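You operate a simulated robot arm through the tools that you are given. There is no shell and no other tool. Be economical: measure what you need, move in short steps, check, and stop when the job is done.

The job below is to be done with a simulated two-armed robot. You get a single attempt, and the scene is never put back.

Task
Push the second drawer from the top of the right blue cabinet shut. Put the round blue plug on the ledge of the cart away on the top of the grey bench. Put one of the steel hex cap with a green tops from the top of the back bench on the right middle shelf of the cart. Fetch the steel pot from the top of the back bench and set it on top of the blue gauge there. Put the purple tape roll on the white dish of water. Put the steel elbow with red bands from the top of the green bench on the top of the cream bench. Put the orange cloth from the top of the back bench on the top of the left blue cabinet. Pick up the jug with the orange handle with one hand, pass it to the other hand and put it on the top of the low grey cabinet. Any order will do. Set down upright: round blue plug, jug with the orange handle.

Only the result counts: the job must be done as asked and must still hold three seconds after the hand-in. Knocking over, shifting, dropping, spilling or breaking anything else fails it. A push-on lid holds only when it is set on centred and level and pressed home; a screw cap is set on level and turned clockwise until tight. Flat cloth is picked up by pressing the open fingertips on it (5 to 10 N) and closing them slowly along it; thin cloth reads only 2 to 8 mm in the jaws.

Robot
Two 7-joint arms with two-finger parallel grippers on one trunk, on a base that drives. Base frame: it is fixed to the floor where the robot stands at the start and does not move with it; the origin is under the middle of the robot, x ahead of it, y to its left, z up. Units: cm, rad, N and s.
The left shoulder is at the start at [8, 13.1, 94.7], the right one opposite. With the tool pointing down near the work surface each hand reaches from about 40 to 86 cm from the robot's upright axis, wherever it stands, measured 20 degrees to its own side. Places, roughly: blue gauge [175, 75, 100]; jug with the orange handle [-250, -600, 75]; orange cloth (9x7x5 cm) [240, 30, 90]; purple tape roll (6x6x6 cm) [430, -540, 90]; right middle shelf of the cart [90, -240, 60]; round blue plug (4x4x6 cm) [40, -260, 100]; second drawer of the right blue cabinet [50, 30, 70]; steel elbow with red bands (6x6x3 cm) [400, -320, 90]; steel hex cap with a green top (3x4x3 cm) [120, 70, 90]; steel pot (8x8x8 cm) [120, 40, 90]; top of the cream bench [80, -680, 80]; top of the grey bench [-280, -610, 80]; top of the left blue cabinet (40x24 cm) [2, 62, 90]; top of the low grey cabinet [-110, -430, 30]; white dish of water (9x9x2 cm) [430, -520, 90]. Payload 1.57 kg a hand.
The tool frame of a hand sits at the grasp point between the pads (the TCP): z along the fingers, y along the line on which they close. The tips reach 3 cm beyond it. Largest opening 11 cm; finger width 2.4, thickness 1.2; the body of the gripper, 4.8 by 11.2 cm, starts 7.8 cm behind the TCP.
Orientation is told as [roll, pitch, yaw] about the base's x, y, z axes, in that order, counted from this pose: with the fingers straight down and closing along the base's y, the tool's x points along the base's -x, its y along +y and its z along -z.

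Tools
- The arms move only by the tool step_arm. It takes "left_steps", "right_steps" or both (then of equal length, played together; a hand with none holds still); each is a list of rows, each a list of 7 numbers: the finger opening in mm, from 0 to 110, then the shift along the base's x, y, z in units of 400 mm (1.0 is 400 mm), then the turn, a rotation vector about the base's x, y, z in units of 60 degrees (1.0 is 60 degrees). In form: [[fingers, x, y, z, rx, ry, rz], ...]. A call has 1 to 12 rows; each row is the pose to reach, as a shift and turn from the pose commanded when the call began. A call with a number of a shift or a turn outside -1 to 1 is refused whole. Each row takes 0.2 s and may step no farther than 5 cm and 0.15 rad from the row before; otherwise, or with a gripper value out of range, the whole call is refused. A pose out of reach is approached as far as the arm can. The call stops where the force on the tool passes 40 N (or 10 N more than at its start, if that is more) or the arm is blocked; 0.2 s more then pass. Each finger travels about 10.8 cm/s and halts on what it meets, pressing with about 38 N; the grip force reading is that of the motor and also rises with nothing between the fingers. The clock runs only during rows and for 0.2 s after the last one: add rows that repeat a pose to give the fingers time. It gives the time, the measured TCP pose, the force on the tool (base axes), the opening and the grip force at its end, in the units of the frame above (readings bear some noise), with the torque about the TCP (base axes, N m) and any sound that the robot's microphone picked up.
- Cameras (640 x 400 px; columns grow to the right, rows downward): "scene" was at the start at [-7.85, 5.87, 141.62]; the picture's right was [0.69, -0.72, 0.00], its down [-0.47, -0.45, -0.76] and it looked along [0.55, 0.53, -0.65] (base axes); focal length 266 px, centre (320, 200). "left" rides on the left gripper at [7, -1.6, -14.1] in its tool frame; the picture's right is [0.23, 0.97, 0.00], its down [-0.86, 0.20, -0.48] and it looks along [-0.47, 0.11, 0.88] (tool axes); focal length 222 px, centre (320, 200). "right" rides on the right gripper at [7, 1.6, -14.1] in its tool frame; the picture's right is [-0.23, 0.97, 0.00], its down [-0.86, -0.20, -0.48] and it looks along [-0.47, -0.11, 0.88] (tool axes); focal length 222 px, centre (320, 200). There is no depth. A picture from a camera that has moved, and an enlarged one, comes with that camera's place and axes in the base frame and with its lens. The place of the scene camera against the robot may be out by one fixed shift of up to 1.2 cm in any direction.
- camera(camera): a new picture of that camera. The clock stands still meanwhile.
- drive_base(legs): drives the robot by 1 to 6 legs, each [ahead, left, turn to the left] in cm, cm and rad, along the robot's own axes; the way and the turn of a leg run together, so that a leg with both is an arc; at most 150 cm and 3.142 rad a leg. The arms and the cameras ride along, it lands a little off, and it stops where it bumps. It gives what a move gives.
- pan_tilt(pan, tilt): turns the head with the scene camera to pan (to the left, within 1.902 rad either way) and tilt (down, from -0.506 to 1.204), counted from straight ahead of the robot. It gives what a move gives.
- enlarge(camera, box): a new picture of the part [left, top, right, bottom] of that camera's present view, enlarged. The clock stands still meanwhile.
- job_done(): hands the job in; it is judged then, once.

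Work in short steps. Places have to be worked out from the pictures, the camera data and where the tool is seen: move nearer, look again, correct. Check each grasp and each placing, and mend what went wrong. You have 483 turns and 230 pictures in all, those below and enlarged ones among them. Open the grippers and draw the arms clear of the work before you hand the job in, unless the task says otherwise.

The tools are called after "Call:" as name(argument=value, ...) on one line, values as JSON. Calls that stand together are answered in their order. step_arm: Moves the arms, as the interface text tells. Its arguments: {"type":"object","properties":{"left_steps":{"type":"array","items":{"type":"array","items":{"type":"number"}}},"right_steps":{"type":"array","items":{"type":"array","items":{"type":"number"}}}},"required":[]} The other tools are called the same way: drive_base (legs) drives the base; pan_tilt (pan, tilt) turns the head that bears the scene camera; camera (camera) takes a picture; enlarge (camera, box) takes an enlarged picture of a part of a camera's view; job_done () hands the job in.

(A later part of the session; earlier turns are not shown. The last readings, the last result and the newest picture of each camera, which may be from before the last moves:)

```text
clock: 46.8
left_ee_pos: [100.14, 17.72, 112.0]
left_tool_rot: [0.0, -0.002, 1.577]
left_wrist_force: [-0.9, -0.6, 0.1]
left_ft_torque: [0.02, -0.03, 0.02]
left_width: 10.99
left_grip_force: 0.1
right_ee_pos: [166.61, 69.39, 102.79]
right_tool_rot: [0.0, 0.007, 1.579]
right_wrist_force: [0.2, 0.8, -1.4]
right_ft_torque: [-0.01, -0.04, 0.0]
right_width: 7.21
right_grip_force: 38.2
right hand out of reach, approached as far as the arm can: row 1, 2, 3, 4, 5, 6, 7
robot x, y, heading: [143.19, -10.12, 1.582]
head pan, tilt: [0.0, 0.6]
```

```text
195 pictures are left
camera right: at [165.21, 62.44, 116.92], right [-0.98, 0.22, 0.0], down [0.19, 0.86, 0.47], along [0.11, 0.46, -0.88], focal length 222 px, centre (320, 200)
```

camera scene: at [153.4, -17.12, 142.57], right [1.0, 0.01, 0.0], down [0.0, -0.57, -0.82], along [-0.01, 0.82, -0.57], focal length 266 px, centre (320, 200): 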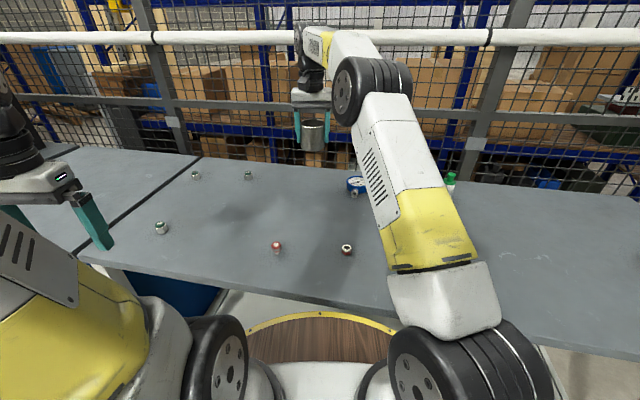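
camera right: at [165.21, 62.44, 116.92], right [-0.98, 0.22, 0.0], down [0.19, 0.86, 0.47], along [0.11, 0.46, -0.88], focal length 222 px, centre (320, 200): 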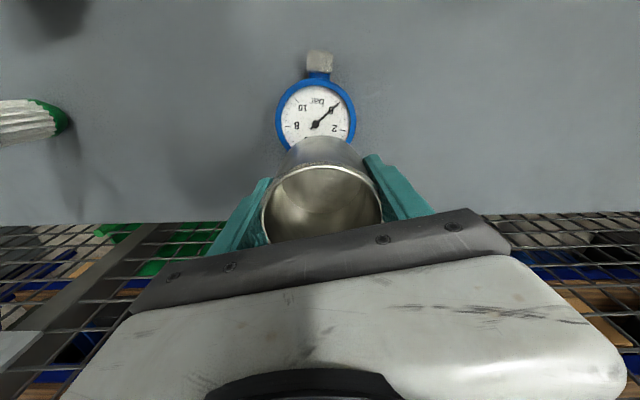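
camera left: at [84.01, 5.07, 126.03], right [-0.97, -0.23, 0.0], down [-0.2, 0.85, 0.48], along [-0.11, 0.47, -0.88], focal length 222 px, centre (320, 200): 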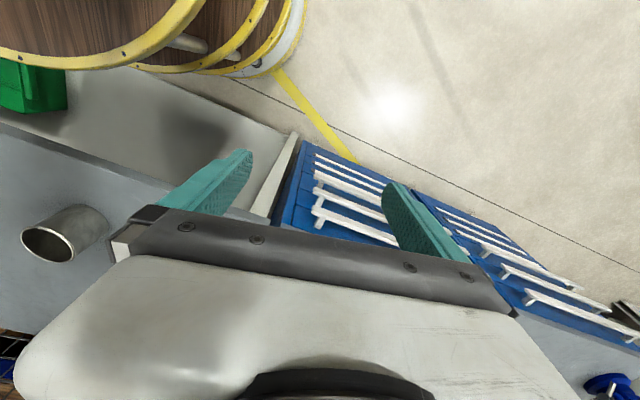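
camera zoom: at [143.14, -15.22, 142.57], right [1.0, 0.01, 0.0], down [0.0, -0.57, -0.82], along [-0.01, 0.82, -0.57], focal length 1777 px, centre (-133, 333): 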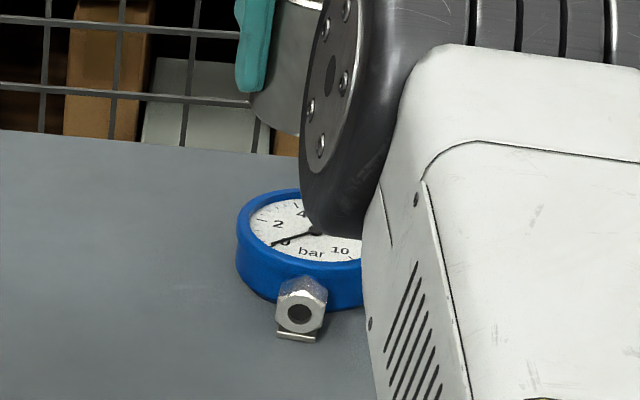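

The arm's joint posture is limiting, not distance. I pull the hand back to a comfortable spot straight ahead, then drive right so the gauge lies straight ahead.

Call:
step_arm(right_steps=[[60, -0.04, -0.02, 0.08, 0, 0, 0], [60, -0.1, -0.08, 0.15, 0, 0, 0], [60, -0.18, -0.14, 0.2, 0, 0, 0], [60, -0.26, -0.2, 0.23, 0, 0, 0], [60, -0.34, -0.26, 0.23, 0, 0, 0], [60, -0.42, -0.32, 0.23, 0, 0, 0], [60, -0.5, -0.38, 0.23, 0, 0, 0], [60, -0.55, -0.44, 0.23, 0, 0, 0]])

Call:
drive_base(legs=[[1, -21, 0]])

Call:
camera(camera="scene")

```text
clock: 48.6
left_ee_pos: [100.13, 17.81, 112.03]
left_tool_rot: [0.0, 0.001, 1.578]
left_wrist_force: [0.8, 0.1, 0.8]
left_ft_torque: [0.02, 0.01, 0.01]
left_width: 11.0
left_grip_force: 0.0
right_ee_pos: [142.1, 63.79, 114.92]
right_tool_rot: [0.0, 0.007, 1.579]
right_wrist_force: [0.3, -0.5, -0.9]
right_ft_torque: [-0.05, 0.04, -0.01]
right_width: 7.21
right_grip_force: 37.9
right hand out of reach, approached as far as the arm can: row 2, 3, 4, 5, 6, 7, 8
robot x, y, heading: [143.08, -10.08, 1.576]
head pan, tilt: [0.0, 0.6]
```

```text
clock: 50.2
left_ee_pos: [112.19, 13.28, 111.98]
left_tool_rot: [0.0, 0.0, 1.669]
left_wrist_force: [0.5, -0.7, 0.7]
left_ft_torque: [-0.04, 0.04, -0.04]
left_width: 11.01
left_grip_force: 0.1
right_ee_pos: [149.81, 62.75, 114.81]
right_tool_rot: [0.0, 0.008, 1.668]
right_wrist_force: [0.0, -0.3, -1.5]
right_ft_torque: [-0.04, 0.01, -0.01]
right_width: 7.2
right_grip_force: 37.4
robot x, y, heading: [157.21, -10.53, 1.667]
head pan, tilt: [0.0, 0.6]
stopped in leg 1: the robot was blocked; the commanded pose is now the measured one
```

```text
194 pictures are left
camera scene: at [158.08, -15.74, 142.57], right [1.0, 0.1, 0.0], down [0.05, -0.56, -0.82], along [-0.08, 0.82, -0.57], focal length 266 px, centre (320, 200)
```

scene: 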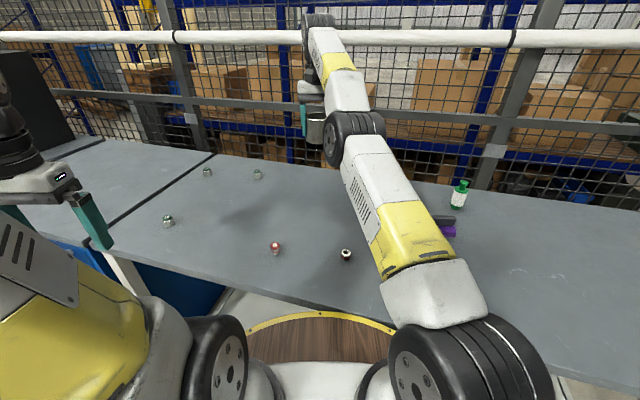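

The base bumped something (probably under the bench) and turned a bit. I back off, straighten and inspect.

Call:
drive_base(legs=[[-12, 0, 0], [0, 0, -0.09]])

Call:
camera(camera="scene")

Call:
camera(camera="left")

```text
clock: 51.9
left_ee_pos: [115.8, 5.46, 111.95]
left_tool_rot: [-0.001, 0.0, 1.578]
left_wrist_force: [0.4, 0.4, -0.4]
left_ft_torque: [0.01, -0.01, 0.0]
left_width: 11.0
left_grip_force: 0.1
right_ee_pos: [157.7, 51.31, 114.92]
right_tool_rot: [-0.002, 0.008, 1.578]
right_wrist_force: [0.8, 0.5, -1.4]
right_ft_torque: [-0.02, -0.02, -0.04]
right_width: 7.19
right_grip_force: 37.8
robot x, y, heading: [158.6, -21.99, 1.575]
head pan, tilt: [0.0, 0.6]
```

```text
193 pictures are left
camera scene: at [158.77, -27.66, 142.57], right [1.0, 0.01, 0.0], down [0.0, -0.57, -0.82], along [0.0, 0.82, -0.57], focal length 266 px, centre (320, 200)
```

scene: 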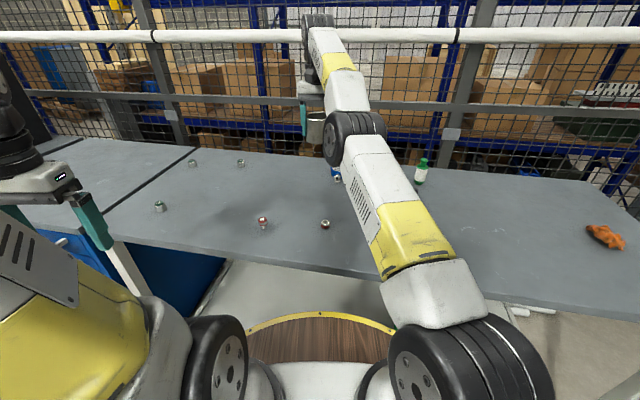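

```text
192 pictures are left
camera left: at [117.47, -1.39, 126.03], right [-0.97, -0.23, 0.0], down [-0.21, 0.85, 0.48], along [-0.11, 0.47, -0.88], focal length 222 px, centre (320, 200)
```

left: 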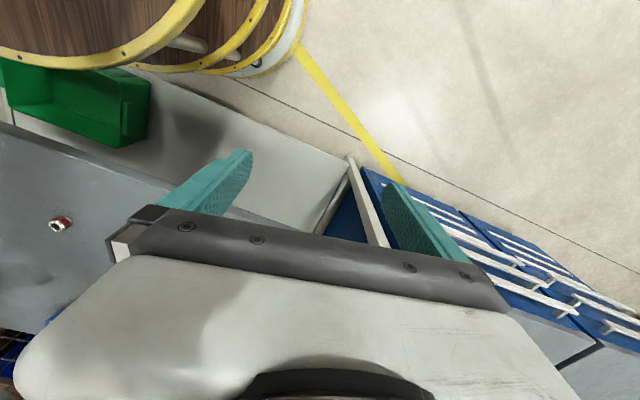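

I look down toward the bin and lower shelf to see what was bumped.

Call:
pan_tilt(pan=-0.35, tilt=1.0)

Call:
camera(camera="scene")

Call:
enlarge(camera="left", box=[0, 0, 320, 200])

```text
clock: 52.8
left_ee_pos: [115.81, 5.52, 111.94]
left_tool_rot: [-0.001, 0.0, 1.578]
left_wrist_force: [0.3, -0.3, 0.8]
left_ft_torque: [-0.02, -0.02, 0.01]
left_width: 11.02
left_grip_force: 0.0
right_ee_pos: [157.75, 51.28, 114.72]
right_tool_rot: [0.001, 0.008, 1.578]
right_wrist_force: [0.1, 0.1, -1.8]
right_ft_torque: [-0.02, 0.0, 0.01]
right_width: 7.18
right_grip_force: 37.9
robot x, y, heading: [158.73, -22.51, 1.573]
head pan, tilt: [-0.351, 1.0]
```

```text
191 pictures are left
camera scene: at [161.18, -29.94, 139.38], right [0.94, -0.34, 0.0], down [-0.28, -0.79, -0.54], along [0.18, 0.51, -0.84], focal length 266 px, centre (320, 200)
```

scene: 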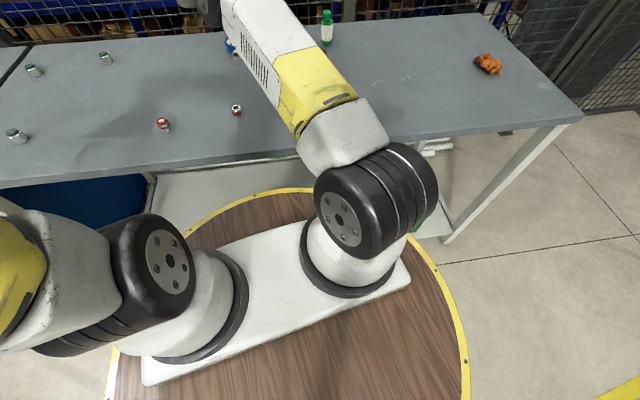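

```text
2.00 times, centred on (160, 100) of left
camera zoom: at [117.48, -1.39, 126.03], right [-0.97, -0.23, 0.0], down [-0.21, 0.85, 0.48], along [-0.11, 0.47, -0.88], focal length 444 px, centre (640, 400)
```

zoom: 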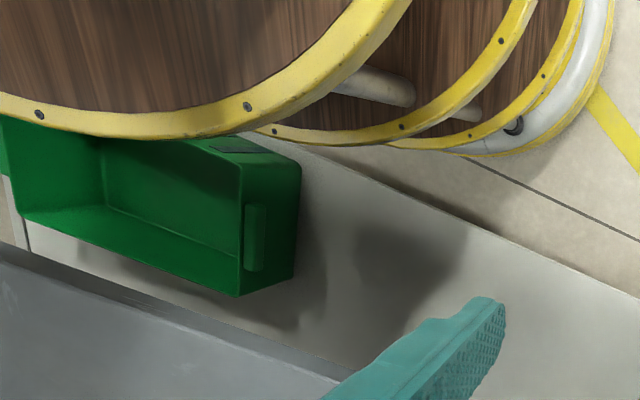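

The bench edge runs at a slant (y≈21 at x=136 down to ≈5 at x=224), and the base rim touched it; nothing seems shifted. I now test pulling the right hand back, since its joints seem near a limit.

Call:
step_arm(right_steps=[[60, 0, -0.05, 0.03, 0, 0, 0], [60, 0, -0.1, 0.06, 0, 0, 0], [60, 0, -0.15, 0.09, 0, 0, 0], [60, 0, -0.2, 0.12, 0, 0, 0], [60, 0, -0.25, 0.12, 0, 0, 0]])

Call:
pan_tilt(pan=-0.3, tilt=0.4)

Call:
camera(camera="scene")

```text
clock: 54.0
left_ee_pos: [115.82, 5.47, 112.09]
left_tool_rot: [0.001, -0.001, 1.579]
left_wrist_force: [0.3, -0.3, -0.3]
left_ft_torque: [-0.02, 0.01, 0.0]
left_width: 10.99
left_grip_force: 0.0
right_ee_pos: [157.64, 41.22, 119.64]
right_tool_rot: [-0.002, 0.007, 1.577]
right_wrist_force: [0.5, 0.3, -1.8]
right_ft_torque: [0.0, 0.01, -0.01]
right_width: 7.18
right_grip_force: 37.5
right hand out of reach, approached as far as the arm can: row 1, 2
robot x, y, heading: [158.77, -22.65, 1.577]
head pan, tilt: [-0.351, 1.0]
```

```text
clock: 55.0
left_ee_pos: [115.82, 5.43, 111.95]
left_tool_rot: [0.0, 0.0, 1.576]
left_wrist_force: [-1.0, -1.1, -0.3]
left_ft_torque: [-0.03, 0.02, 0.01]
left_width: 11.02
left_grip_force: 0.1
right_ee_pos: [157.87, 41.16, 119.67]
right_tool_rot: [0.0, 0.01, 1.578]
right_wrist_force: [-0.3, -1.1, -1.4]
right_ft_torque: [0.01, 0.02, 0.01]
right_width: 7.16
right_grip_force: 37.3
robot x, y, heading: [158.62, -22.6, 1.581]
head pan, tilt: [-0.3, 0.4]
```

```text
189 pictures are left
camera scene: at [161.51, -27.64, 144.39], right [0.96, -0.29, 0.0], down [-0.11, -0.37, -0.92], along [0.27, 0.88, -0.39], focal length 266 px, centre (320, 200)
```

scene: 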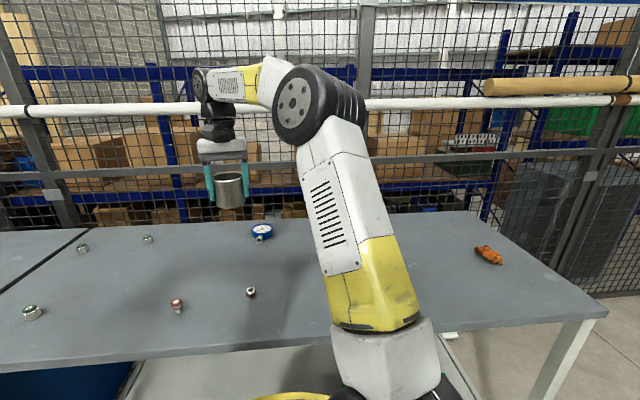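

Recovered: it is just outer reach at this height. Turning the robot left brings its right shoulder nearer the gauge; I turn 0.41 rad and approach to about 30 cm from the bench edge.

Call:
drive_base(legs=[[0, 0, 0.41], [10.5, 2.2, 0]])

Call:
pan_tilt(pan=-0.5, tilt=0.6)

Call:
camera(camera="scene")

```text
clock: 57.4
left_ee_pos: [102.06, -4.93, 112.01]
left_tool_rot: [-0.001, 0.0, 1.984]
left_wrist_force: [0.1, -0.5, -0.3]
left_ft_torque: [0.0, 0.01, -0.01]
left_width: 11.0
left_grip_force: 0.0
right_ee_pos: [126.43, 44.38, 119.75]
right_tool_rot: [0.001, 0.01, 1.985]
right_wrist_force: [-0.1, -0.4, -1.2]
right_ft_torque: [0.03, 0.02, -0.04]
right_width: 7.16
right_grip_force: 37.8
robot x, y, heading: [152.44, -13.82, 1.985]
head pan, tilt: [-0.3, 0.4]
```

```text
clock: 58.1
left_ee_pos: [102.14, -5.09, 112.11]
left_tool_rot: [0.0, -0.001, 1.985]
left_wrist_force: [0.6, 0.8, -0.4]
left_ft_torque: [0.02, -0.01, 0.04]
left_width: 10.97
left_grip_force: 0.1
right_ee_pos: [126.43, 44.47, 119.67]
right_tool_rot: [-0.001, 0.009, 1.985]
right_wrist_force: [0.2, 0.4, -1.4]
right_ft_torque: [-0.02, -0.02, 0.02]
right_width: 7.19
right_grip_force: 37.4
robot x, y, heading: [152.4, -13.67, 1.982]
head pan, tilt: [-0.499, 0.6]
```

```text
188 pictures are left
camera scene: at [158.86, -17.78, 142.58], right [1.0, -0.09, 0.0], down [-0.05, -0.56, -0.83], along [0.07, 0.82, -0.56], focal length 266 px, centre (320, 200)
```

scene: 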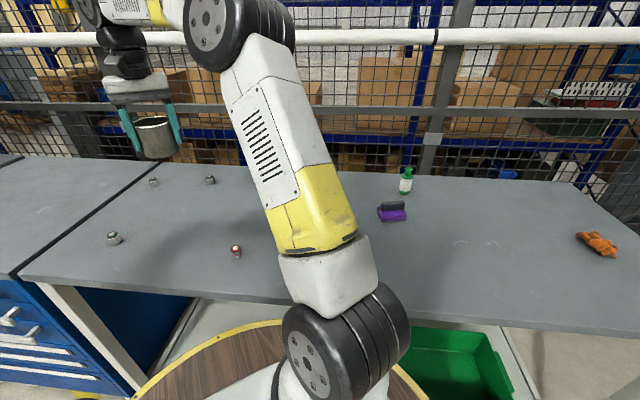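

I sweep the hand over toward the gauge, staying high.

Call:
step_arm(right_steps=[[60, 0.1, 0.054, 0, 0, 0, 0], [60, 0.2, 0.108, -0.02, 0, 0, 0], [60, 0.3, 0.162, -0.04, 0, 0, 0], [60, 0.4, 0.216, -0.07, 0, 0, 0], [60, 0.5, 0.27, -0.1, 0, 0, 0], [60, 0.6, 0.324, -0.14, 0, 0, 0], [60, 0.7, 0.378, -0.18, 0, 0, 0], [60, 0.8, 0.432, -0.22, 0, 0, 0], [60, 0.9, 0.487, -0.26, 0, 0, 0], [60, 0.995, 0.541, -0.29, 0, 0, 0], [60, 0.995, 0.541, -0.29, 0, 0, 0]])

Call:
camera(camera="right")

Call:
camera(camera="scene")

```text
clock: 60.5
left_ee_pos: [102.06, -4.89, 112.11]
left_tool_rot: [-0.001, -0.002, 1.985]
left_wrist_force: [0.3, 1.0, 0.9]
left_ft_torque: [-0.02, -0.02, -0.04]
left_width: 11.0
left_grip_force: 0.1
right_ee_pos: [166.24, 66.06, 108.14]
right_tool_rot: [-0.001, 0.01, 1.985]
right_wrist_force: [-0.4, 0.3, -0.5]
right_ft_torque: [-0.01, -0.02, -0.01]
right_width: 7.19
right_grip_force: 37.7
robot x, y, heading: [152.5, -13.45, 1.986]
head pan, tilt: [-0.499, 0.6]
```

```text
187 pictures are left
camera right: at [167.59, 59.01, 122.39], right [-0.98, -0.18, 0.0], down [-0.16, 0.87, 0.47], along [-0.08, 0.46, -0.88], focal length 222 px, centre (320, 200)
```

right: 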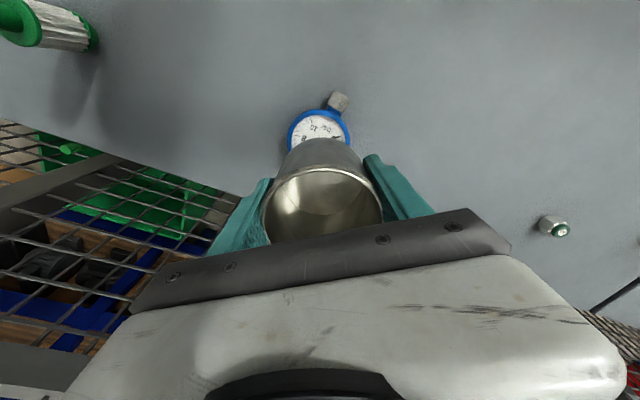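

```text
186 pictures are left
camera scene: at [158.88, -17.77, 142.57], right [1.0, -0.09, 0.0], down [-0.05, -0.56, -0.82], along [0.07, 0.82, -0.57], focal length 266 px, centre (320, 200)
```

scene: 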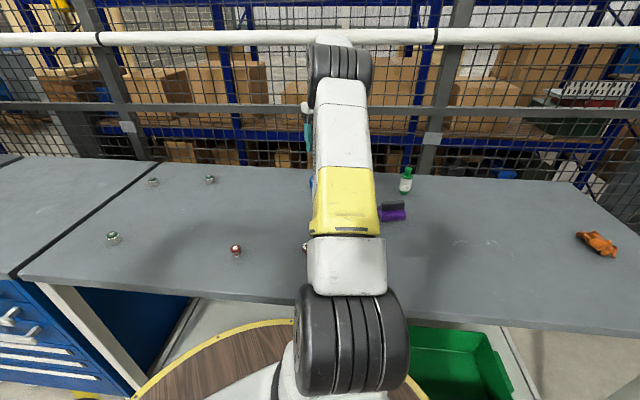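

Pot and gauge line up within a few millimetres. I lower to just above the expected contact height.

Call:
step_arm(right_steps=[[60, 0.005, -0.002, -0.08, 0, 0, 0], [60, 0.005, -0.002, -0.16, 0, 0, 0], [60, 0.005, -0.002, -0.2, 0, 0, 0], [60, 0.005, -0.002, -0.225, 0, 0, 0], [60, 0.005, -0.002, -0.225, 0, 0, 0]])

Call:
camera(camera="right")

```text
clock: 61.7
left_ee_pos: [101.93, -4.96, 111.89]
left_tool_rot: [-0.001, 0.001, 1.985]
left_wrist_force: [0.3, -1.0, 0.2]
left_ft_torque: [-0.02, 0.0, 0.01]
left_width: 11.02
left_grip_force: 0.0
right_ee_pos: [166.45, 65.95, 99.05]
right_tool_rot: [-0.001, 0.011, 1.983]
right_wrist_force: [0.0, -0.7, -1.0]
right_ft_torque: [0.0, -0.01, 0.05]
right_width: 7.19
right_grip_force: 38.1
robot x, y, heading: [152.47, -13.71, 1.981]
head pan, tilt: [-0.499, 0.6]
```

```text
185 pictures are left
camera right: at [167.75, 58.93, 113.16], right [-0.98, -0.18, 0.0], down [-0.16, 0.87, 0.47], along [-0.08, 0.46, -0.88], focal length 222 px, centre (320, 200)
```

right: 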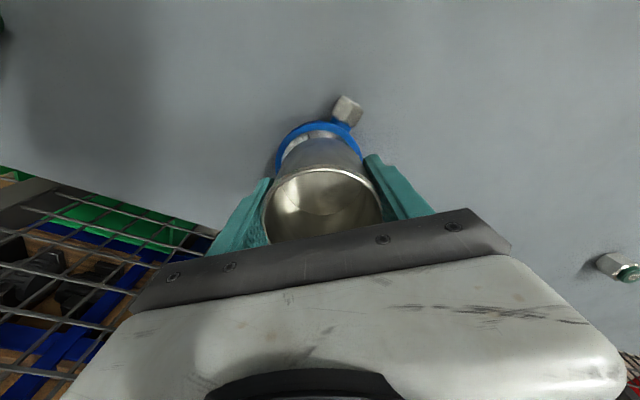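

Call:
enlarge(camera="right", box=[240, 80, 400, 180])

```text
4.00 times, centred on (320, 130) of right
camera zoom: at [167.75, 58.93, 113.16], right [-0.98, -0.18, 0.0], down [-0.16, 0.87, 0.47], along [-0.08, 0.46, -0.88], focal length 888 px, centre (320, 480)
```

zoom: 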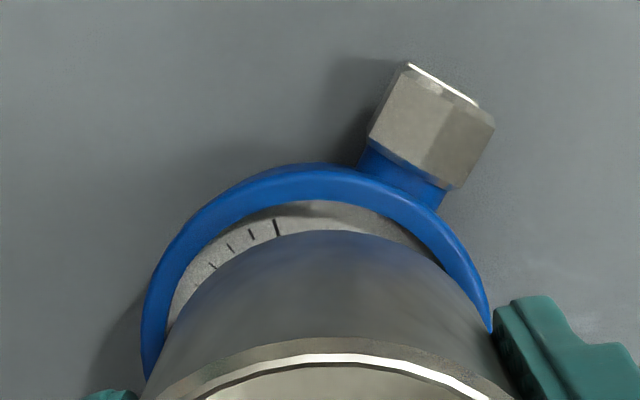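

The pot looks ~0.3 cm off toward −x and ~0.4 cm too far back. I correct and lower slowly, watching the force.

Call:
step_arm(right_steps=[[60, 0.007, -0.01, 0, 0, 0, 0], [60, 0.007, -0.01, -0.008, 0, 0, 0], [60, 0.007, -0.01, -0.014, 0, 0, 0], [60, 0.007, -0.01, -0.018, 0, 0, 0]])

Call:
enlarge(camera="right", box=[240, 80, 400, 180])

```text
clock: 62.7
left_ee_pos: [102.04, -4.88, 112.02]
left_tool_rot: [0.001, -0.001, 1.984]
left_wrist_force: [-0.1, 0.0, -0.3]
left_ft_torque: [0.01, 0.0, -0.01]
left_width: 11.01
left_grip_force: 0.0
right_ee_pos: [166.61, 65.42, 98.29]
right_tool_rot: [0.001, 0.009, 1.986]
right_wrist_force: [1.1, -0.1, -0.6]
right_ft_torque: [-0.06, 0.0, 0.0]
right_width: 7.19
right_grip_force: 37.8
robot x, y, heading: [152.48, -13.68, 1.983]
head pan, tilt: [-0.499, 0.6]
```

```text
4.00 times, centred on (320, 130) of right
camera zoom: at [168.0, 58.48, 112.52], right [-0.98, -0.18, 0.0], down [-0.16, 0.87, 0.47], along [-0.08, 0.46, -0.88], focal length 888 px, centre (320, 480)
```

zoom: 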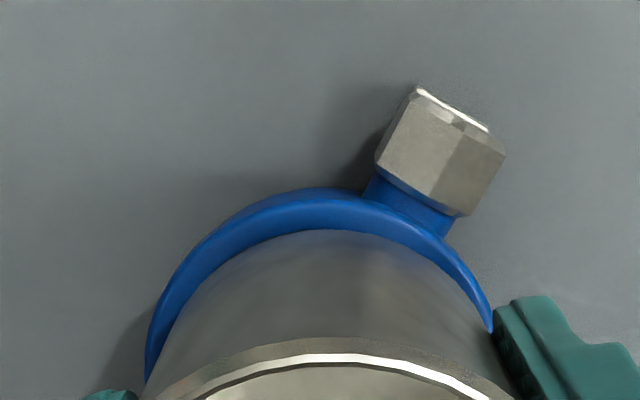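

Call:
step_arm(right_steps=[[60, 0.007, 0, 0, 0, 0, 0], [60, 0.007, 0, -0.006, 0, 0, 0], [60, 0.007, 0, -0.01, 0, 0, 0], [60, 0.007, 0, -0.014, 0, 0, 0], [60, 0.007, 0, -0.014, 0, 0, 0]])

Call:
enlarge(camera="right", box=[240, 80, 400, 180])

```text
clock: 63.9
left_ee_pos: [102.07, -4.96, 112.05]
left_tool_rot: [0.0, 0.001, 1.986]
left_wrist_force: [0.1, -0.1, -0.4]
left_ft_torque: [0.03, -0.01, 0.02]
left_width: 11.01
left_grip_force: 0.0
right_ee_pos: [166.87, 65.53, 97.84]
right_tool_rot: [-0.002, 0.006, 1.984]
right_wrist_force: [1.2, -1.3, 3.0]
right_ft_torque: [0.12, 0.12, -0.02]
right_width: 7.19
right_grip_force: 37.5
robot x, y, heading: [152.62, -13.78, 1.982]
head pan, tilt: [-0.499, 0.6]
```

```text
4.00 times, centred on (320, 130) of right
camera zoom: at [168.29, 58.48, 111.99], right [-0.98, -0.18, 0.0], down [-0.16, 0.87, 0.47], along [-0.08, 0.46, -0.88], focal length 888 px, centre (320, 480)
```

zoom: 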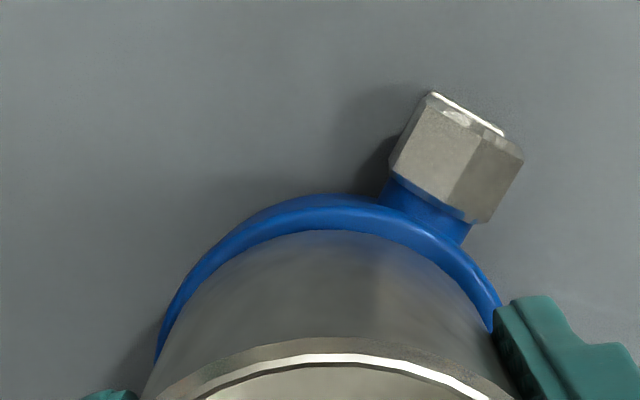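

Contact (3 N) and the pot sits evenly within the gauge ring. I ease 1 mm more and open slowly.

Call:
step_arm(right_steps=[[60, 0, 0, -0.002, 0, 0, 0], [73, 0, 0, -0.002, 0, 0, 0], [78, 0, 0, -0.002, 0, 0, 0], [90, 0, 0, -0.002, 0, 0, 0], [100, 0, 0, -0.002, 0, 0, 0], [105, 0, 0, 0, 0, 0, 0], [105, 0, 0, 0.05, 0, 0, 0], [105, 0, 0, 0.12, 0, 0, 0], [105, 0, 0, 0.2, 0, 0, 0], [105, 0, 0, 0.3, 0, 0, 0]])

Call:
camera(camera="right")

```text
clock: 66.1
left_ee_pos: [102.0, -4.99, 111.97]
left_tool_rot: [0.001, 0.001, 1.983]
left_wrist_force: [0.6, 0.3, 0.4]
left_ft_torque: [-0.01, -0.01, -0.01]
left_width: 10.99
left_grip_force: 0.2
right_ee_pos: [167.1, 65.41, 109.93]
right_tool_rot: [0.001, 0.011, 1.983]
right_wrist_force: [0.2, -0.1, -0.1]
right_ft_torque: [0.0, 0.0, 0.0]
right_width: 10.48
right_grip_force: 0.1
robot x, y, heading: [152.75, -13.61, 1.984]
head pan, tilt: [-0.499, 0.6]
```

```text
181 pictures are left
camera right: at [168.32, 58.4, 124.07], right [-0.98, -0.18, 0.0], down [-0.16, 0.87, 0.47], along [-0.08, 0.46, -0.88], focal length 222 px, centre (320, 200)
```

right: 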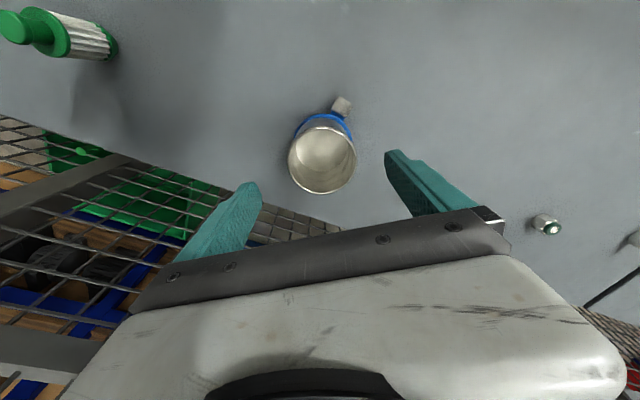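

The pot stands on the gauge. Next the orange cloth near (240, 29): I raise and pull in the right hand, back away, square up with the slanted bench and drive along to it.

Call:
step_arm(right_steps=[[110, 0, 0, 0.1, 0, 0, 0], [110, 0, -0.05, 0.2, 0, 0, 0], [110, 0, -0.15, 0.25, 0, 0, 0], [110, 0, -0.25, 0.27, 0, 0, 0], [110, 0, -0.35, 0.27, 0, 0, 0], [110, 0, -0.4, 0.27, 0, 0, 0]])

Call:
drive_base(legs=[[-16.6, 11.2, 0], [0, 0, -0.597], [0, -70, 0]])

Call:
pan_tilt(pan=-0.2, tilt=0.7)

Call:
camera(camera="scene")

Call:
camera(camera="right")

```text
clock: 67.5
left_ee_pos: [101.98, -4.93, 111.88]
left_tool_rot: [0.001, 0.0, 1.985]
left_wrist_force: [-0.6, -0.2, -0.6]
left_ft_torque: [-0.03, -0.02, 0.0]
left_width: 11.01
left_grip_force: 0.1
right_ee_pos: [166.74, 49.54, 120.81]
right_tool_rot: [-0.002, 0.008, 1.985]
right_wrist_force: [-0.2, 0.0, -0.1]
right_ft_torque: [-0.02, -0.02, 0.0]
right_width: 11.0
right_grip_force: 0.0
robot x, y, heading: [152.43, -13.96, 1.982]
head pan, tilt: [-0.499, 0.6]
```

```text
clock: 74.2
left_ee_pos: [180.67, -10.63, 111.92]
left_tool_rot: [0.0, 0.0, 1.393]
left_wrist_force: [0.4, -0.2, -0.4]
left_ft_torque: [-0.01, -0.01, 0.02]
left_width: 10.99
left_grip_force: 0.1
right_ee_pos: [264.76, -1.38, 120.83]
right_tool_rot: [0.001, 0.01, 1.392]
right_wrist_force: [0.6, -0.4, -0.5]
right_ft_torque: [0.0, 0.03, 0.01]
right_width: 11.0
right_grip_force: 0.1
robot x, y, heading: [217.89, -46.09, 1.389]
head pan, tilt: [-0.499, 0.6]
```

```text
clock: 75.0
left_ee_pos: [180.61, -10.63, 111.92]
left_tool_rot: [-0.001, 0.0, 1.394]
left_wrist_force: [-0.1, -0.2, 0.6]
left_ft_torque: [-0.02, 0.0, 0.03]
left_width: 10.98
left_grip_force: 0.0
right_ee_pos: [264.87, -1.57, 120.86]
right_tool_rot: [0.0, 0.007, 1.393]
right_wrist_force: [0.8, -0.4, -0.7]
right_ft_torque: [-0.01, 0.0, 0.01]
right_width: 11.0
right_grip_force: 0.1
robot x, y, heading: [217.85, -46.17, 1.387]
head pan, tilt: [-0.201, 0.7]
```

```text
180 pictures are left
camera scene: at [218.38, -51.88, 141.71], right [0.93, -0.37, 0.0], down [-0.24, -0.6, -0.77], along [0.28, 0.71, -0.64], focal length 266 px, centre (320, 200)
```

scene: 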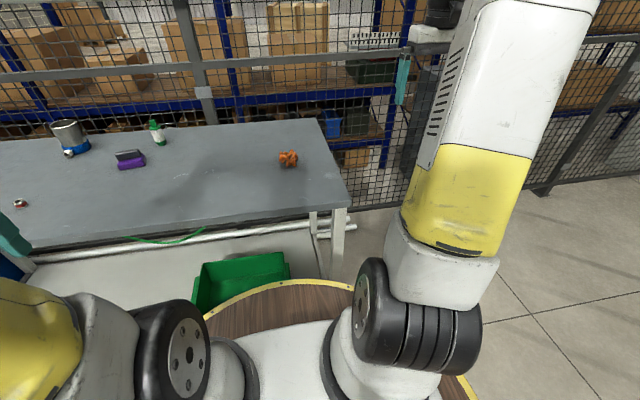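

```text
179 pictures are left
camera right: at [262.08, -8.05, 135.0], right [-0.92, 0.4, 0.0], down [0.35, 0.81, 0.47], along [0.19, 0.43, -0.88], focal length 222 px, centre (320, 200)
```

right: 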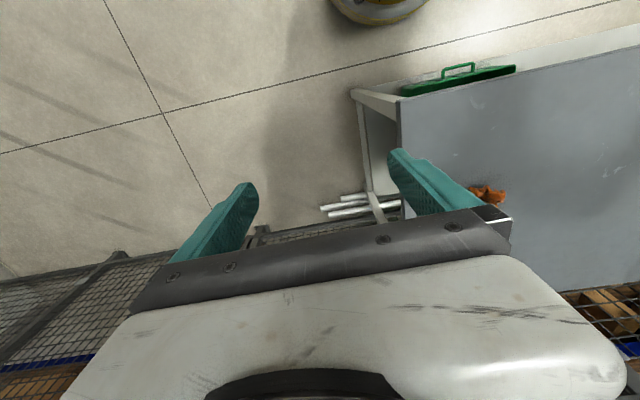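

Cloth is near (238, 28.5). I drive 15 cm ahead and bring the right hand over it.

Call:
drive_base(legs=[[15, 0, 0]])

Call:
step_arm(right_steps=[[110, -0.09, 0.047, -0.02, 0, 0, 0], [110, -0.18, 0.094, -0.04, 0, 0, 0], [110, -0.27, 0.141, -0.08, 0, 0, 0], [110, -0.36, 0.188, -0.12, 0, 0, 0], [110, -0.45, 0.235, -0.16, 0, 0, 0], [110, -0.54, 0.282, -0.2, 0, 0, 0], [110, -0.63, 0.329, -0.22, 0, 0, 0], [110, -0.72, 0.37, -0.24, 0, 0, 0], [110, -0.72, 0.37, -0.24, 0, 0, 0]])

Call:
camera(camera="right")

```text
clock: 76.3
left_ee_pos: [183.32, 3.87, 111.9]
left_tool_rot: [-0.001, 0.0, 1.393]
left_wrist_force: [0.1, 1.4, 0.4]
left_ft_torque: [0.01, 0.01, -0.01]
left_width: 10.99
left_grip_force: 0.1
right_ee_pos: [267.43, 12.97, 120.9]
right_tool_rot: [0.0, 0.008, 1.393]
right_wrist_force: [0.2, 0.2, -0.1]
right_ft_torque: [0.0, 0.0, -0.04]
right_width: 11.0
right_grip_force: 0.1
robot x, y, heading: [220.08, -31.43, 1.386]
head pan, tilt: [-0.201, 0.7]
```

```text
clock: 78.3
left_ee_pos: [183.21, 4.04, 112.04]
left_tool_rot: [0.001, -0.001, 1.393]
left_wrist_force: [-0.5, -0.1, 0.2]
left_ft_torque: [-0.04, 0.01, -0.01]
left_width: 10.99
left_grip_force: 0.0
right_ee_pos: [238.79, 28.05, 111.25]
right_tool_rot: [0.0, 0.008, 1.393]
right_wrist_force: [-0.5, -0.8, -0.4]
right_ft_torque: [0.0, 0.02, -0.02]
right_width: 11.0
right_grip_force: 0.0
robot x, y, heading: [219.83, -31.97, 1.392]
head pan, tilt: [-0.201, 0.7]
```

```text
178 pictures are left
camera right: at [236.0, 21.41, 125.49], right [-0.92, 0.4, 0.0], down [0.35, 0.81, 0.47], along [0.19, 0.43, -0.88], focal length 222 px, centre (320, 200)
```

right: 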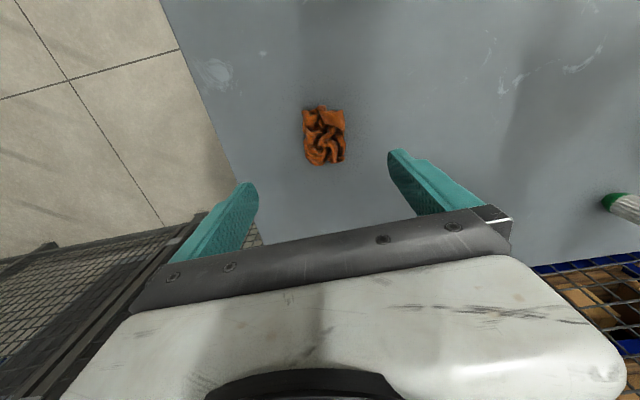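

The cloth is right under the hand. I lower to z≈93.8 and close.

Call:
step_arm(right_steps=[[110, -0.005, 0, -0.1, 0, 0, 0], [110, -0.008, 0, -0.2, 0, 0, 0], [110, -0.01, 0.002, -0.3, 0, 0, 0], [110, -0.01, 0.002, -0.38, 0, 0, 0], [110, -0.01, 0.002, -0.42, 0, 0, 0], [110, -0.01, 0.002, -0.438, 0, 0, 0]])

Call:
camera(camera="right")

```text
clock: 79.7
left_ee_pos: [183.33, 3.94, 111.9]
left_tool_rot: [0.0, 0.0, 1.394]
left_wrist_force: [0.1, -0.6, -0.4]
left_ft_torque: [0.0, -0.04, 0.01]
left_width: 11.01
left_grip_force: 0.1
right_ee_pos: [238.37, 27.8, 93.73]
right_tool_rot: [-0.001, 0.008, 1.393]
right_wrist_force: [0.2, 0.2, -0.1]
right_ft_torque: [-0.01, 0.04, -0.01]
right_width: 11.02
right_grip_force: 0.1
robot x, y, heading: [220.51, -31.55, 1.388]
head pan, tilt: [-0.201, 0.7]
```

```text
177 pictures are left
camera right: at [235.56, 21.31, 107.93], right [-0.92, 0.4, 0.0], down [0.35, 0.81, 0.47], along [0.19, 0.43, -0.88], focal length 222 px, centre (320, 200)
```

right: 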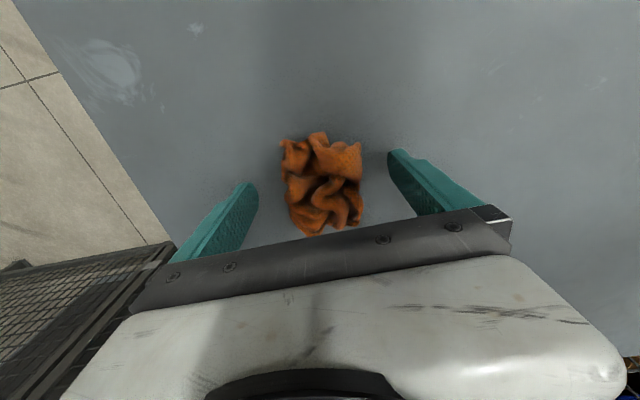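

Call:
step_arm(right_steps=[[80, 0, 0, -0.01, 0, 0, 0], [50, 0, 0, -0.01, 0, 0, 0], [20, 0, 0, -0.01, 0, 0, 0], [0, 0, 0, -0.01, 0, 0, 0], [0, 0, 0, -0.01, 0, 0, 0], [0, 0, 0, -0.01, 0, 0, 0], [0, 0, 0, 0.05, 0, 0, 0], [0, 0, 0, 0.15, 0, 0, 0], [0, 0, 0, 0.25, 0, 0, 0], [0, 0, 0, 0.35, 0, 0, 0], [0, 0, 0, 0.45, 0, 0, 0], [0, 0, 0, 0.55, 0, 0, 0]])

Call:
camera(camera="right")

```text
clock: 82.3
left_ee_pos: [183.34, 3.89, 111.92]
left_tool_rot: [0.0, 0.002, 1.392]
left_wrist_force: [-0.2, -0.2, 0.2]
left_ft_torque: [0.03, 0.01, 0.0]
left_width: 11.0
left_grip_force: 0.0
right_ee_pos: [238.23, 28.0, 115.58]
right_tool_rot: [0.0, 0.007, 1.393]
right_wrist_force: [0.0, 0.2, -0.4]
right_ft_torque: [0.02, -0.02, -0.01]
right_width: 5.79
right_grip_force: 37.5
robot x, y, heading: [220.26, -31.39, 1.39]
head pan, tilt: [-0.201, 0.7]
```

```text
176 pictures are left
camera right: at [235.46, 21.34, 129.88], right [-0.92, 0.4, 0.0], down [0.35, 0.81, 0.47], along [0.19, 0.43, -0.88], focal length 222 px, centre (320, 200)
```

right: 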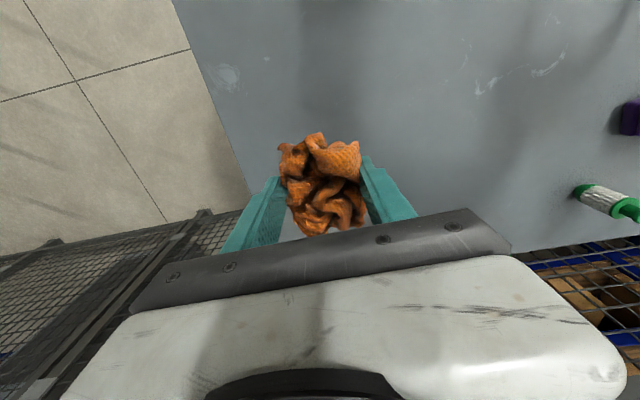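

Cloth is held (5.8 cm bundle). I raise it, back off, and drive left along the bench to where the left hand can take the near hex cap.

Call:
step_arm(right_steps=[[0, 0, -0.05, 0.08, 0, 0, 0], [0, -0.01, -0.12, 0.14, 0, 0, 0], [0, -0.02, -0.2, 0.16, 0, 0, 0], [0, -0.03, -0.28, 0.16, 0, 0, 0]])

Call:
drive_base(legs=[[-15, 0, 0], [0, 107, 0], [14, 0, 0]])

Call:
pan_tilt(pan=0.2, tilt=0.7)

Call:
camera(camera="scene")

Call:
camera(camera="left")

```text
clock: 83.3
left_ee_pos: [183.36, 3.95, 112.01]
left_tool_rot: [0.0, -0.001, 1.392]
left_wrist_force: [-1.2, 0.6, -0.6]
left_ft_torque: [-0.05, 0.0, 0.01]
left_width: 11.01
left_grip_force: 0.1
right_ee_pos: [237.23, 16.57, 122.04]
right_tool_rot: [-0.002, 0.008, 1.393]
right_wrist_force: [0.9, 0.4, 0.3]
right_ft_torque: [-0.01, 0.02, 0.01]
right_width: 5.68
right_grip_force: 38.0
robot x, y, heading: [220.26, -31.22, 1.392]
head pan, tilt: [-0.201, 0.7]
```

```text
clock: 90.7
left_ee_pos: [78.82, 23.14, 111.97]
left_tool_rot: [0.001, -0.001, 1.381]
left_wrist_force: [-0.2, -0.8, 0.2]
left_ft_torque: [0.01, 0.0, 0.01]
left_width: 11.02
left_grip_force: 0.0
right_ee_pos: [132.68, 34.99, 122.11]
right_tool_rot: [-0.001, 0.008, 1.38]
right_wrist_force: [0.3, -0.4, -0.2]
right_ft_torque: [0.03, -0.04, 0.02]
right_width: 5.83
right_grip_force: 38.3
robot x, y, heading: [114.95, -12.63, 1.38]
head pan, tilt: [-0.201, 0.7]
```

```text
clock: 91.6
left_ee_pos: [78.66, 23.02, 112.06]
left_tool_rot: [0.0, -0.001, 1.38]
left_wrist_force: [-0.5, 0.1, -0.3]
left_ft_torque: [-0.03, 0.0, -0.03]
left_width: 11.01
left_grip_force: 0.0
right_ee_pos: [132.62, 35.1, 122.15]
right_tool_rot: [0.0, 0.009, 1.38]
right_wrist_force: [0.1, -0.3, -0.1]
right_ft_torque: [-0.02, -0.02, -0.02]
right_width: 5.8
right_grip_force: 38.5
robot x, y, heading: [115.3, -12.86, 1.377]
head pan, tilt: [0.201, 0.7]
```

```text
175 pictures are left
camera scene: at [112.55, -18.06, 141.71], right [1.0, 0.01, 0.0], down [0.0, -0.64, -0.76], along [-0.01, 0.76, -0.64], focal length 266 px, centre (320, 200)
```

scene: 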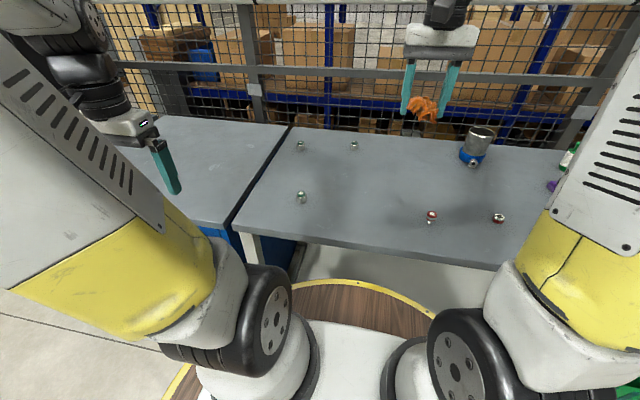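

```text
174 pictures are left
camera left: at [78.95, 15.98, 126.04], right [-1.0, -0.04, 0.0], down [-0.03, 0.88, 0.48], along [-0.02, 0.48, -0.88], focal length 222 px, centre (320, 200)
```

left: 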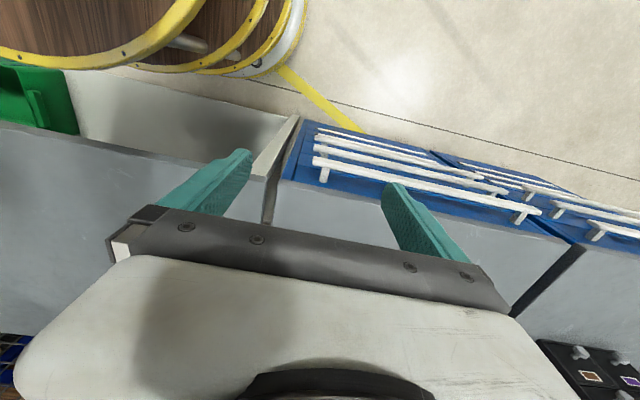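

I enlarge the nearest green-topped cap.

Call:
enlarge(camera="scene", box=[270, 175, 334, 215])

```text
10.00 times, centred on (302, 195) of scene
camera zoom: at [112.55, -18.06, 141.71], right [1.0, 0.01, 0.0], down [0.0, -0.64, -0.76], along [-0.01, 0.76, -0.64], focal length 2665 px, centre (500, 250)
```

zoom: 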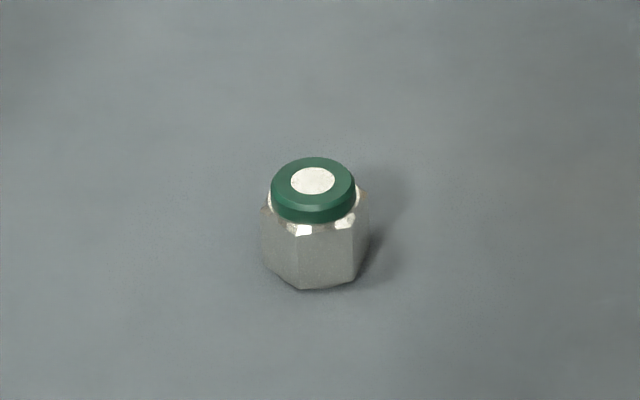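

The cap stands upright on the bench with flats near the tool's closing line. I bring the left hand above it with a slight yaw.

Call:
step_arm(left_steps=[[110, 0.099, 0.0675, 0, 0, 0, 0], [110, 0.198, 0.135, 0, 0, 0, 0], [110, 0.297, 0.2025, 0, 0, 0, 0], [110, 0.396, 0.27, 0, 0, 0, 0], [110, 0.495, 0.3375, 0, 0, 0, -0.05], [80, 0.594, 0.405, 0, 0, 0, -0.1], [70, 0.6925, 0.4725, -0.02, 0, 0, -0.115], [70, 0.6925, 0.4725, -0.1, 0, 0, -0.115], [70, 0.6925, 0.4725, -0.1, 0, 0, -0.115]])

Call:
camera(camera="left")

```text
clock: 93.6
left_ee_pos: [106.52, 42.03, 107.79]
left_tool_rot: [-0.001, 0.0, 1.259]
left_wrist_force: [0.4, -0.6, 0.5]
left_ft_torque: [0.0, -0.04, 0.02]
left_width: 7.0
left_grip_force: 0.0
right_ee_pos: [132.64, 35.08, 122.28]
right_tool_rot: [-0.001, 0.009, 1.382]
right_wrist_force: [0.3, -0.1, 0.6]
right_ft_torque: [-0.02, 0.06, 0.01]
right_width: 5.81
right_grip_force: 38.1
robot x, y, heading: [115.18, -12.46, 1.377]
head pan, tilt: [0.201, 0.7]
```

```text
172 pictures are left
camera left: at [105.89, 35.0, 121.81], right [-1.0, 0.08, 0.0], down [0.07, 0.88, 0.48], along [0.04, 0.48, -0.88], focal length 222 px, centre (320, 200)
```

left: 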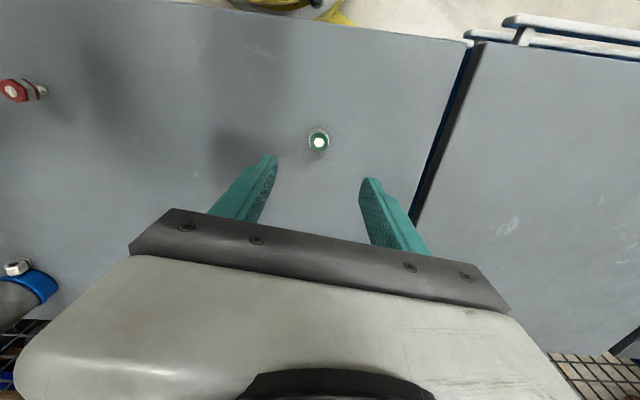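

Aligned. Lower to z≈93.5 and close on the cap, then lift.

Call:
step_arm(left_steps=[[70, 0, 0, -0.1, 0, 0, 0], [70, 0, 0, -0.2, 0, 0, 0], [70, 0, 0, -0.3, 0, 0, 0], [70, 0, 0, -0.358, 0, 0, 0], [50, 0, 0, -0.358, 0, 0, 0], [30, 0, 0, -0.358, 0, 0, 0], [20, 0, 0, -0.358, 0, 0, 0], [20, 0, 0, -0.358, 0, 0, 0]])

Call:
camera(camera="left")

```text
clock: 95.4
left_ee_pos: [106.26, 41.79, 93.86]
left_tool_rot: [-0.001, -0.001, 1.26]
left_wrist_force: [-0.2, 0.0, 0.0]
left_ft_torque: [0.0, -0.01, -0.02]
left_width: 2.75
left_grip_force: 38.1
right_ee_pos: [132.63, 34.97, 122.14]
right_tool_rot: [0.0, 0.008, 1.38]
right_wrist_force: [0.0, 0.3, 0.2]
right_ft_torque: [0.02, -0.02, 0.02]
right_width: 5.83
right_grip_force: 38.1
robot x, y, heading: [115.43, -12.74, 1.385]
head pan, tilt: [0.201, 0.7]
```

```text
171 pictures are left
camera left: at [105.73, 34.84, 107.87], right [-1.0, 0.08, 0.0], down [0.07, 0.88, 0.48], along [0.04, 0.48, -0.88], focal length 222 px, centre (320, 200)
```

left: 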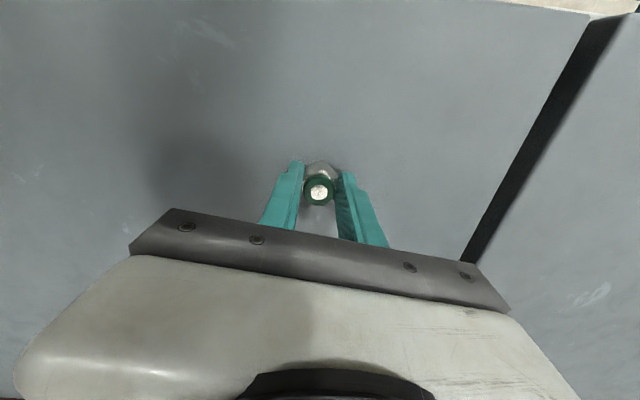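

Cap gripped (2.75 cm). I lift it, fold the left arm back to its travel pose, and drive to the left blue cabinet to lay down the cloth.

Call:
step_arm(left_steps=[[20, 0, 0, 0.1, 0, 0, 0], [20, 0, 0, 0.2, 0, 0, 0], [20, 0, 0, 0.3, 0, 0, 0], [20, 0, 0, 0.4, 0, 0, 0], [20, -0.09, -0.06, 0.44, 0, 0, 0], [20, -0.18, -0.12, 0.46, 0, 0, 0], [20, -0.27, -0.18, 0.46, 0, 0, 0.02], [20, -0.36, -0.24, 0.46, 0, 0, 0.05], [20, -0.45, -0.3, 0.46, 0, 0, 0.08], [20, -0.54, -0.36, 0.46, 0, 0, 0.115]])

Call:
drive_base(legs=[[-16, 0, 0], [0, 0, 0.19], [0, 125, 0], [14, 0, 0]])

Call:
pan_tilt(pan=-0.1, tilt=0.65)

Call:
camera(camera="scene")

Call:
camera(camera="left")

```text
clock: 97.6
left_ee_pos: [84.52, 27.83, 112.13]
left_tool_rot: [0.001, -0.001, 1.379]
left_wrist_force: [-0.4, 0.6, -0.3]
left_ft_torque: [-0.04, 0.01, 0.03]
left_width: 2.76
left_grip_force: 37.9
right_ee_pos: [132.72, 35.07, 122.19]
right_tool_rot: [0.0, 0.008, 1.381]
right_wrist_force: [-0.6, 0.1, 0.2]
right_ft_torque: [-0.02, -0.01, 0.05]
right_width: 5.83
right_grip_force: 37.7
robot x, y, heading: [115.29, -12.67, 1.381]
head pan, tilt: [0.201, 0.7]
```

```text
clock: 106.5
left_ee_pos: [-48.52, 20.17, 112.11]
left_tool_rot: [0.0, 0.001, 1.566]
left_wrist_force: [-0.2, -0.4, -0.4]
left_ft_torque: [0.01, 0.03, -0.01]
left_width: 2.74
left_grip_force: 37.8
right_ee_pos: [-2.49, 36.28, 122.18]
right_tool_rot: [-0.001, 0.009, 1.566]
right_wrist_force: [0.8, 0.0, -0.2]
right_ft_torque: [-0.02, 0.01, -0.02]
right_width: 5.81
right_grip_force: 37.8
robot x, y, heading: [-10.7, -13.92, 1.561]
head pan, tilt: [0.201, 0.7]
```

```text
clock: 107.3
left_ee_pos: [-48.4, 20.26, 112.09]
left_tool_rot: [0.0, 0.0, 1.567]
left_wrist_force: [-0.4, -0.6, -0.4]
left_ft_torque: [0.01, -0.02, 0.01]
left_width: 2.73
left_grip_force: 37.8
right_ee_pos: [-2.41, 36.35, 122.14]
right_tool_rot: [0.0, 0.008, 1.564]
right_wrist_force: [-0.5, 0.7, -0.2]
right_ft_torque: [0.01, 0.04, -0.01]
right_width: 5.8
right_grip_force: 38.0
robot x, y, heading: [-11.31, -14.02, 1.566]
head pan, tilt: [-0.099, 0.649]
```

```text
170 pictures are left
camera scene: at [-9.91, -19.25, 142.14], right [0.99, -0.11, 0.0], down [-0.06, -0.6, -0.8], along [0.08, 0.79, -0.6], focal length 266 px, centre (320, 200)
```

scene: 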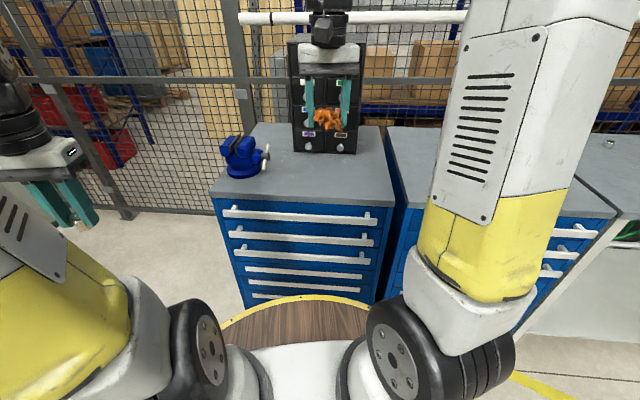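

```text
169 pictures are left
camera left: at [-46.9, 13.47, 126.15], right [-0.97, -0.22, 0.0], down [-0.2, 0.86, 0.48], along [-0.11, 0.47, -0.88], focal length 222 px, centre (320, 200)
```

left: 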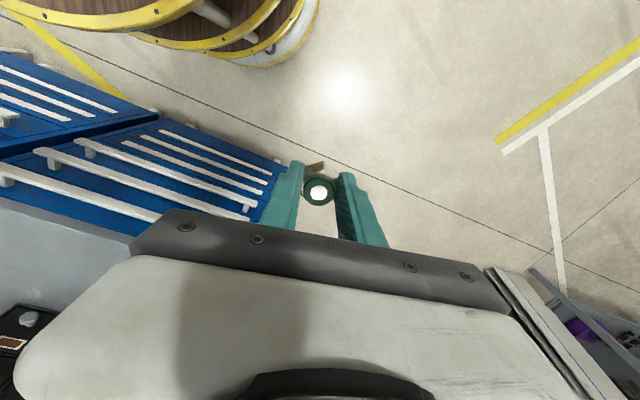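

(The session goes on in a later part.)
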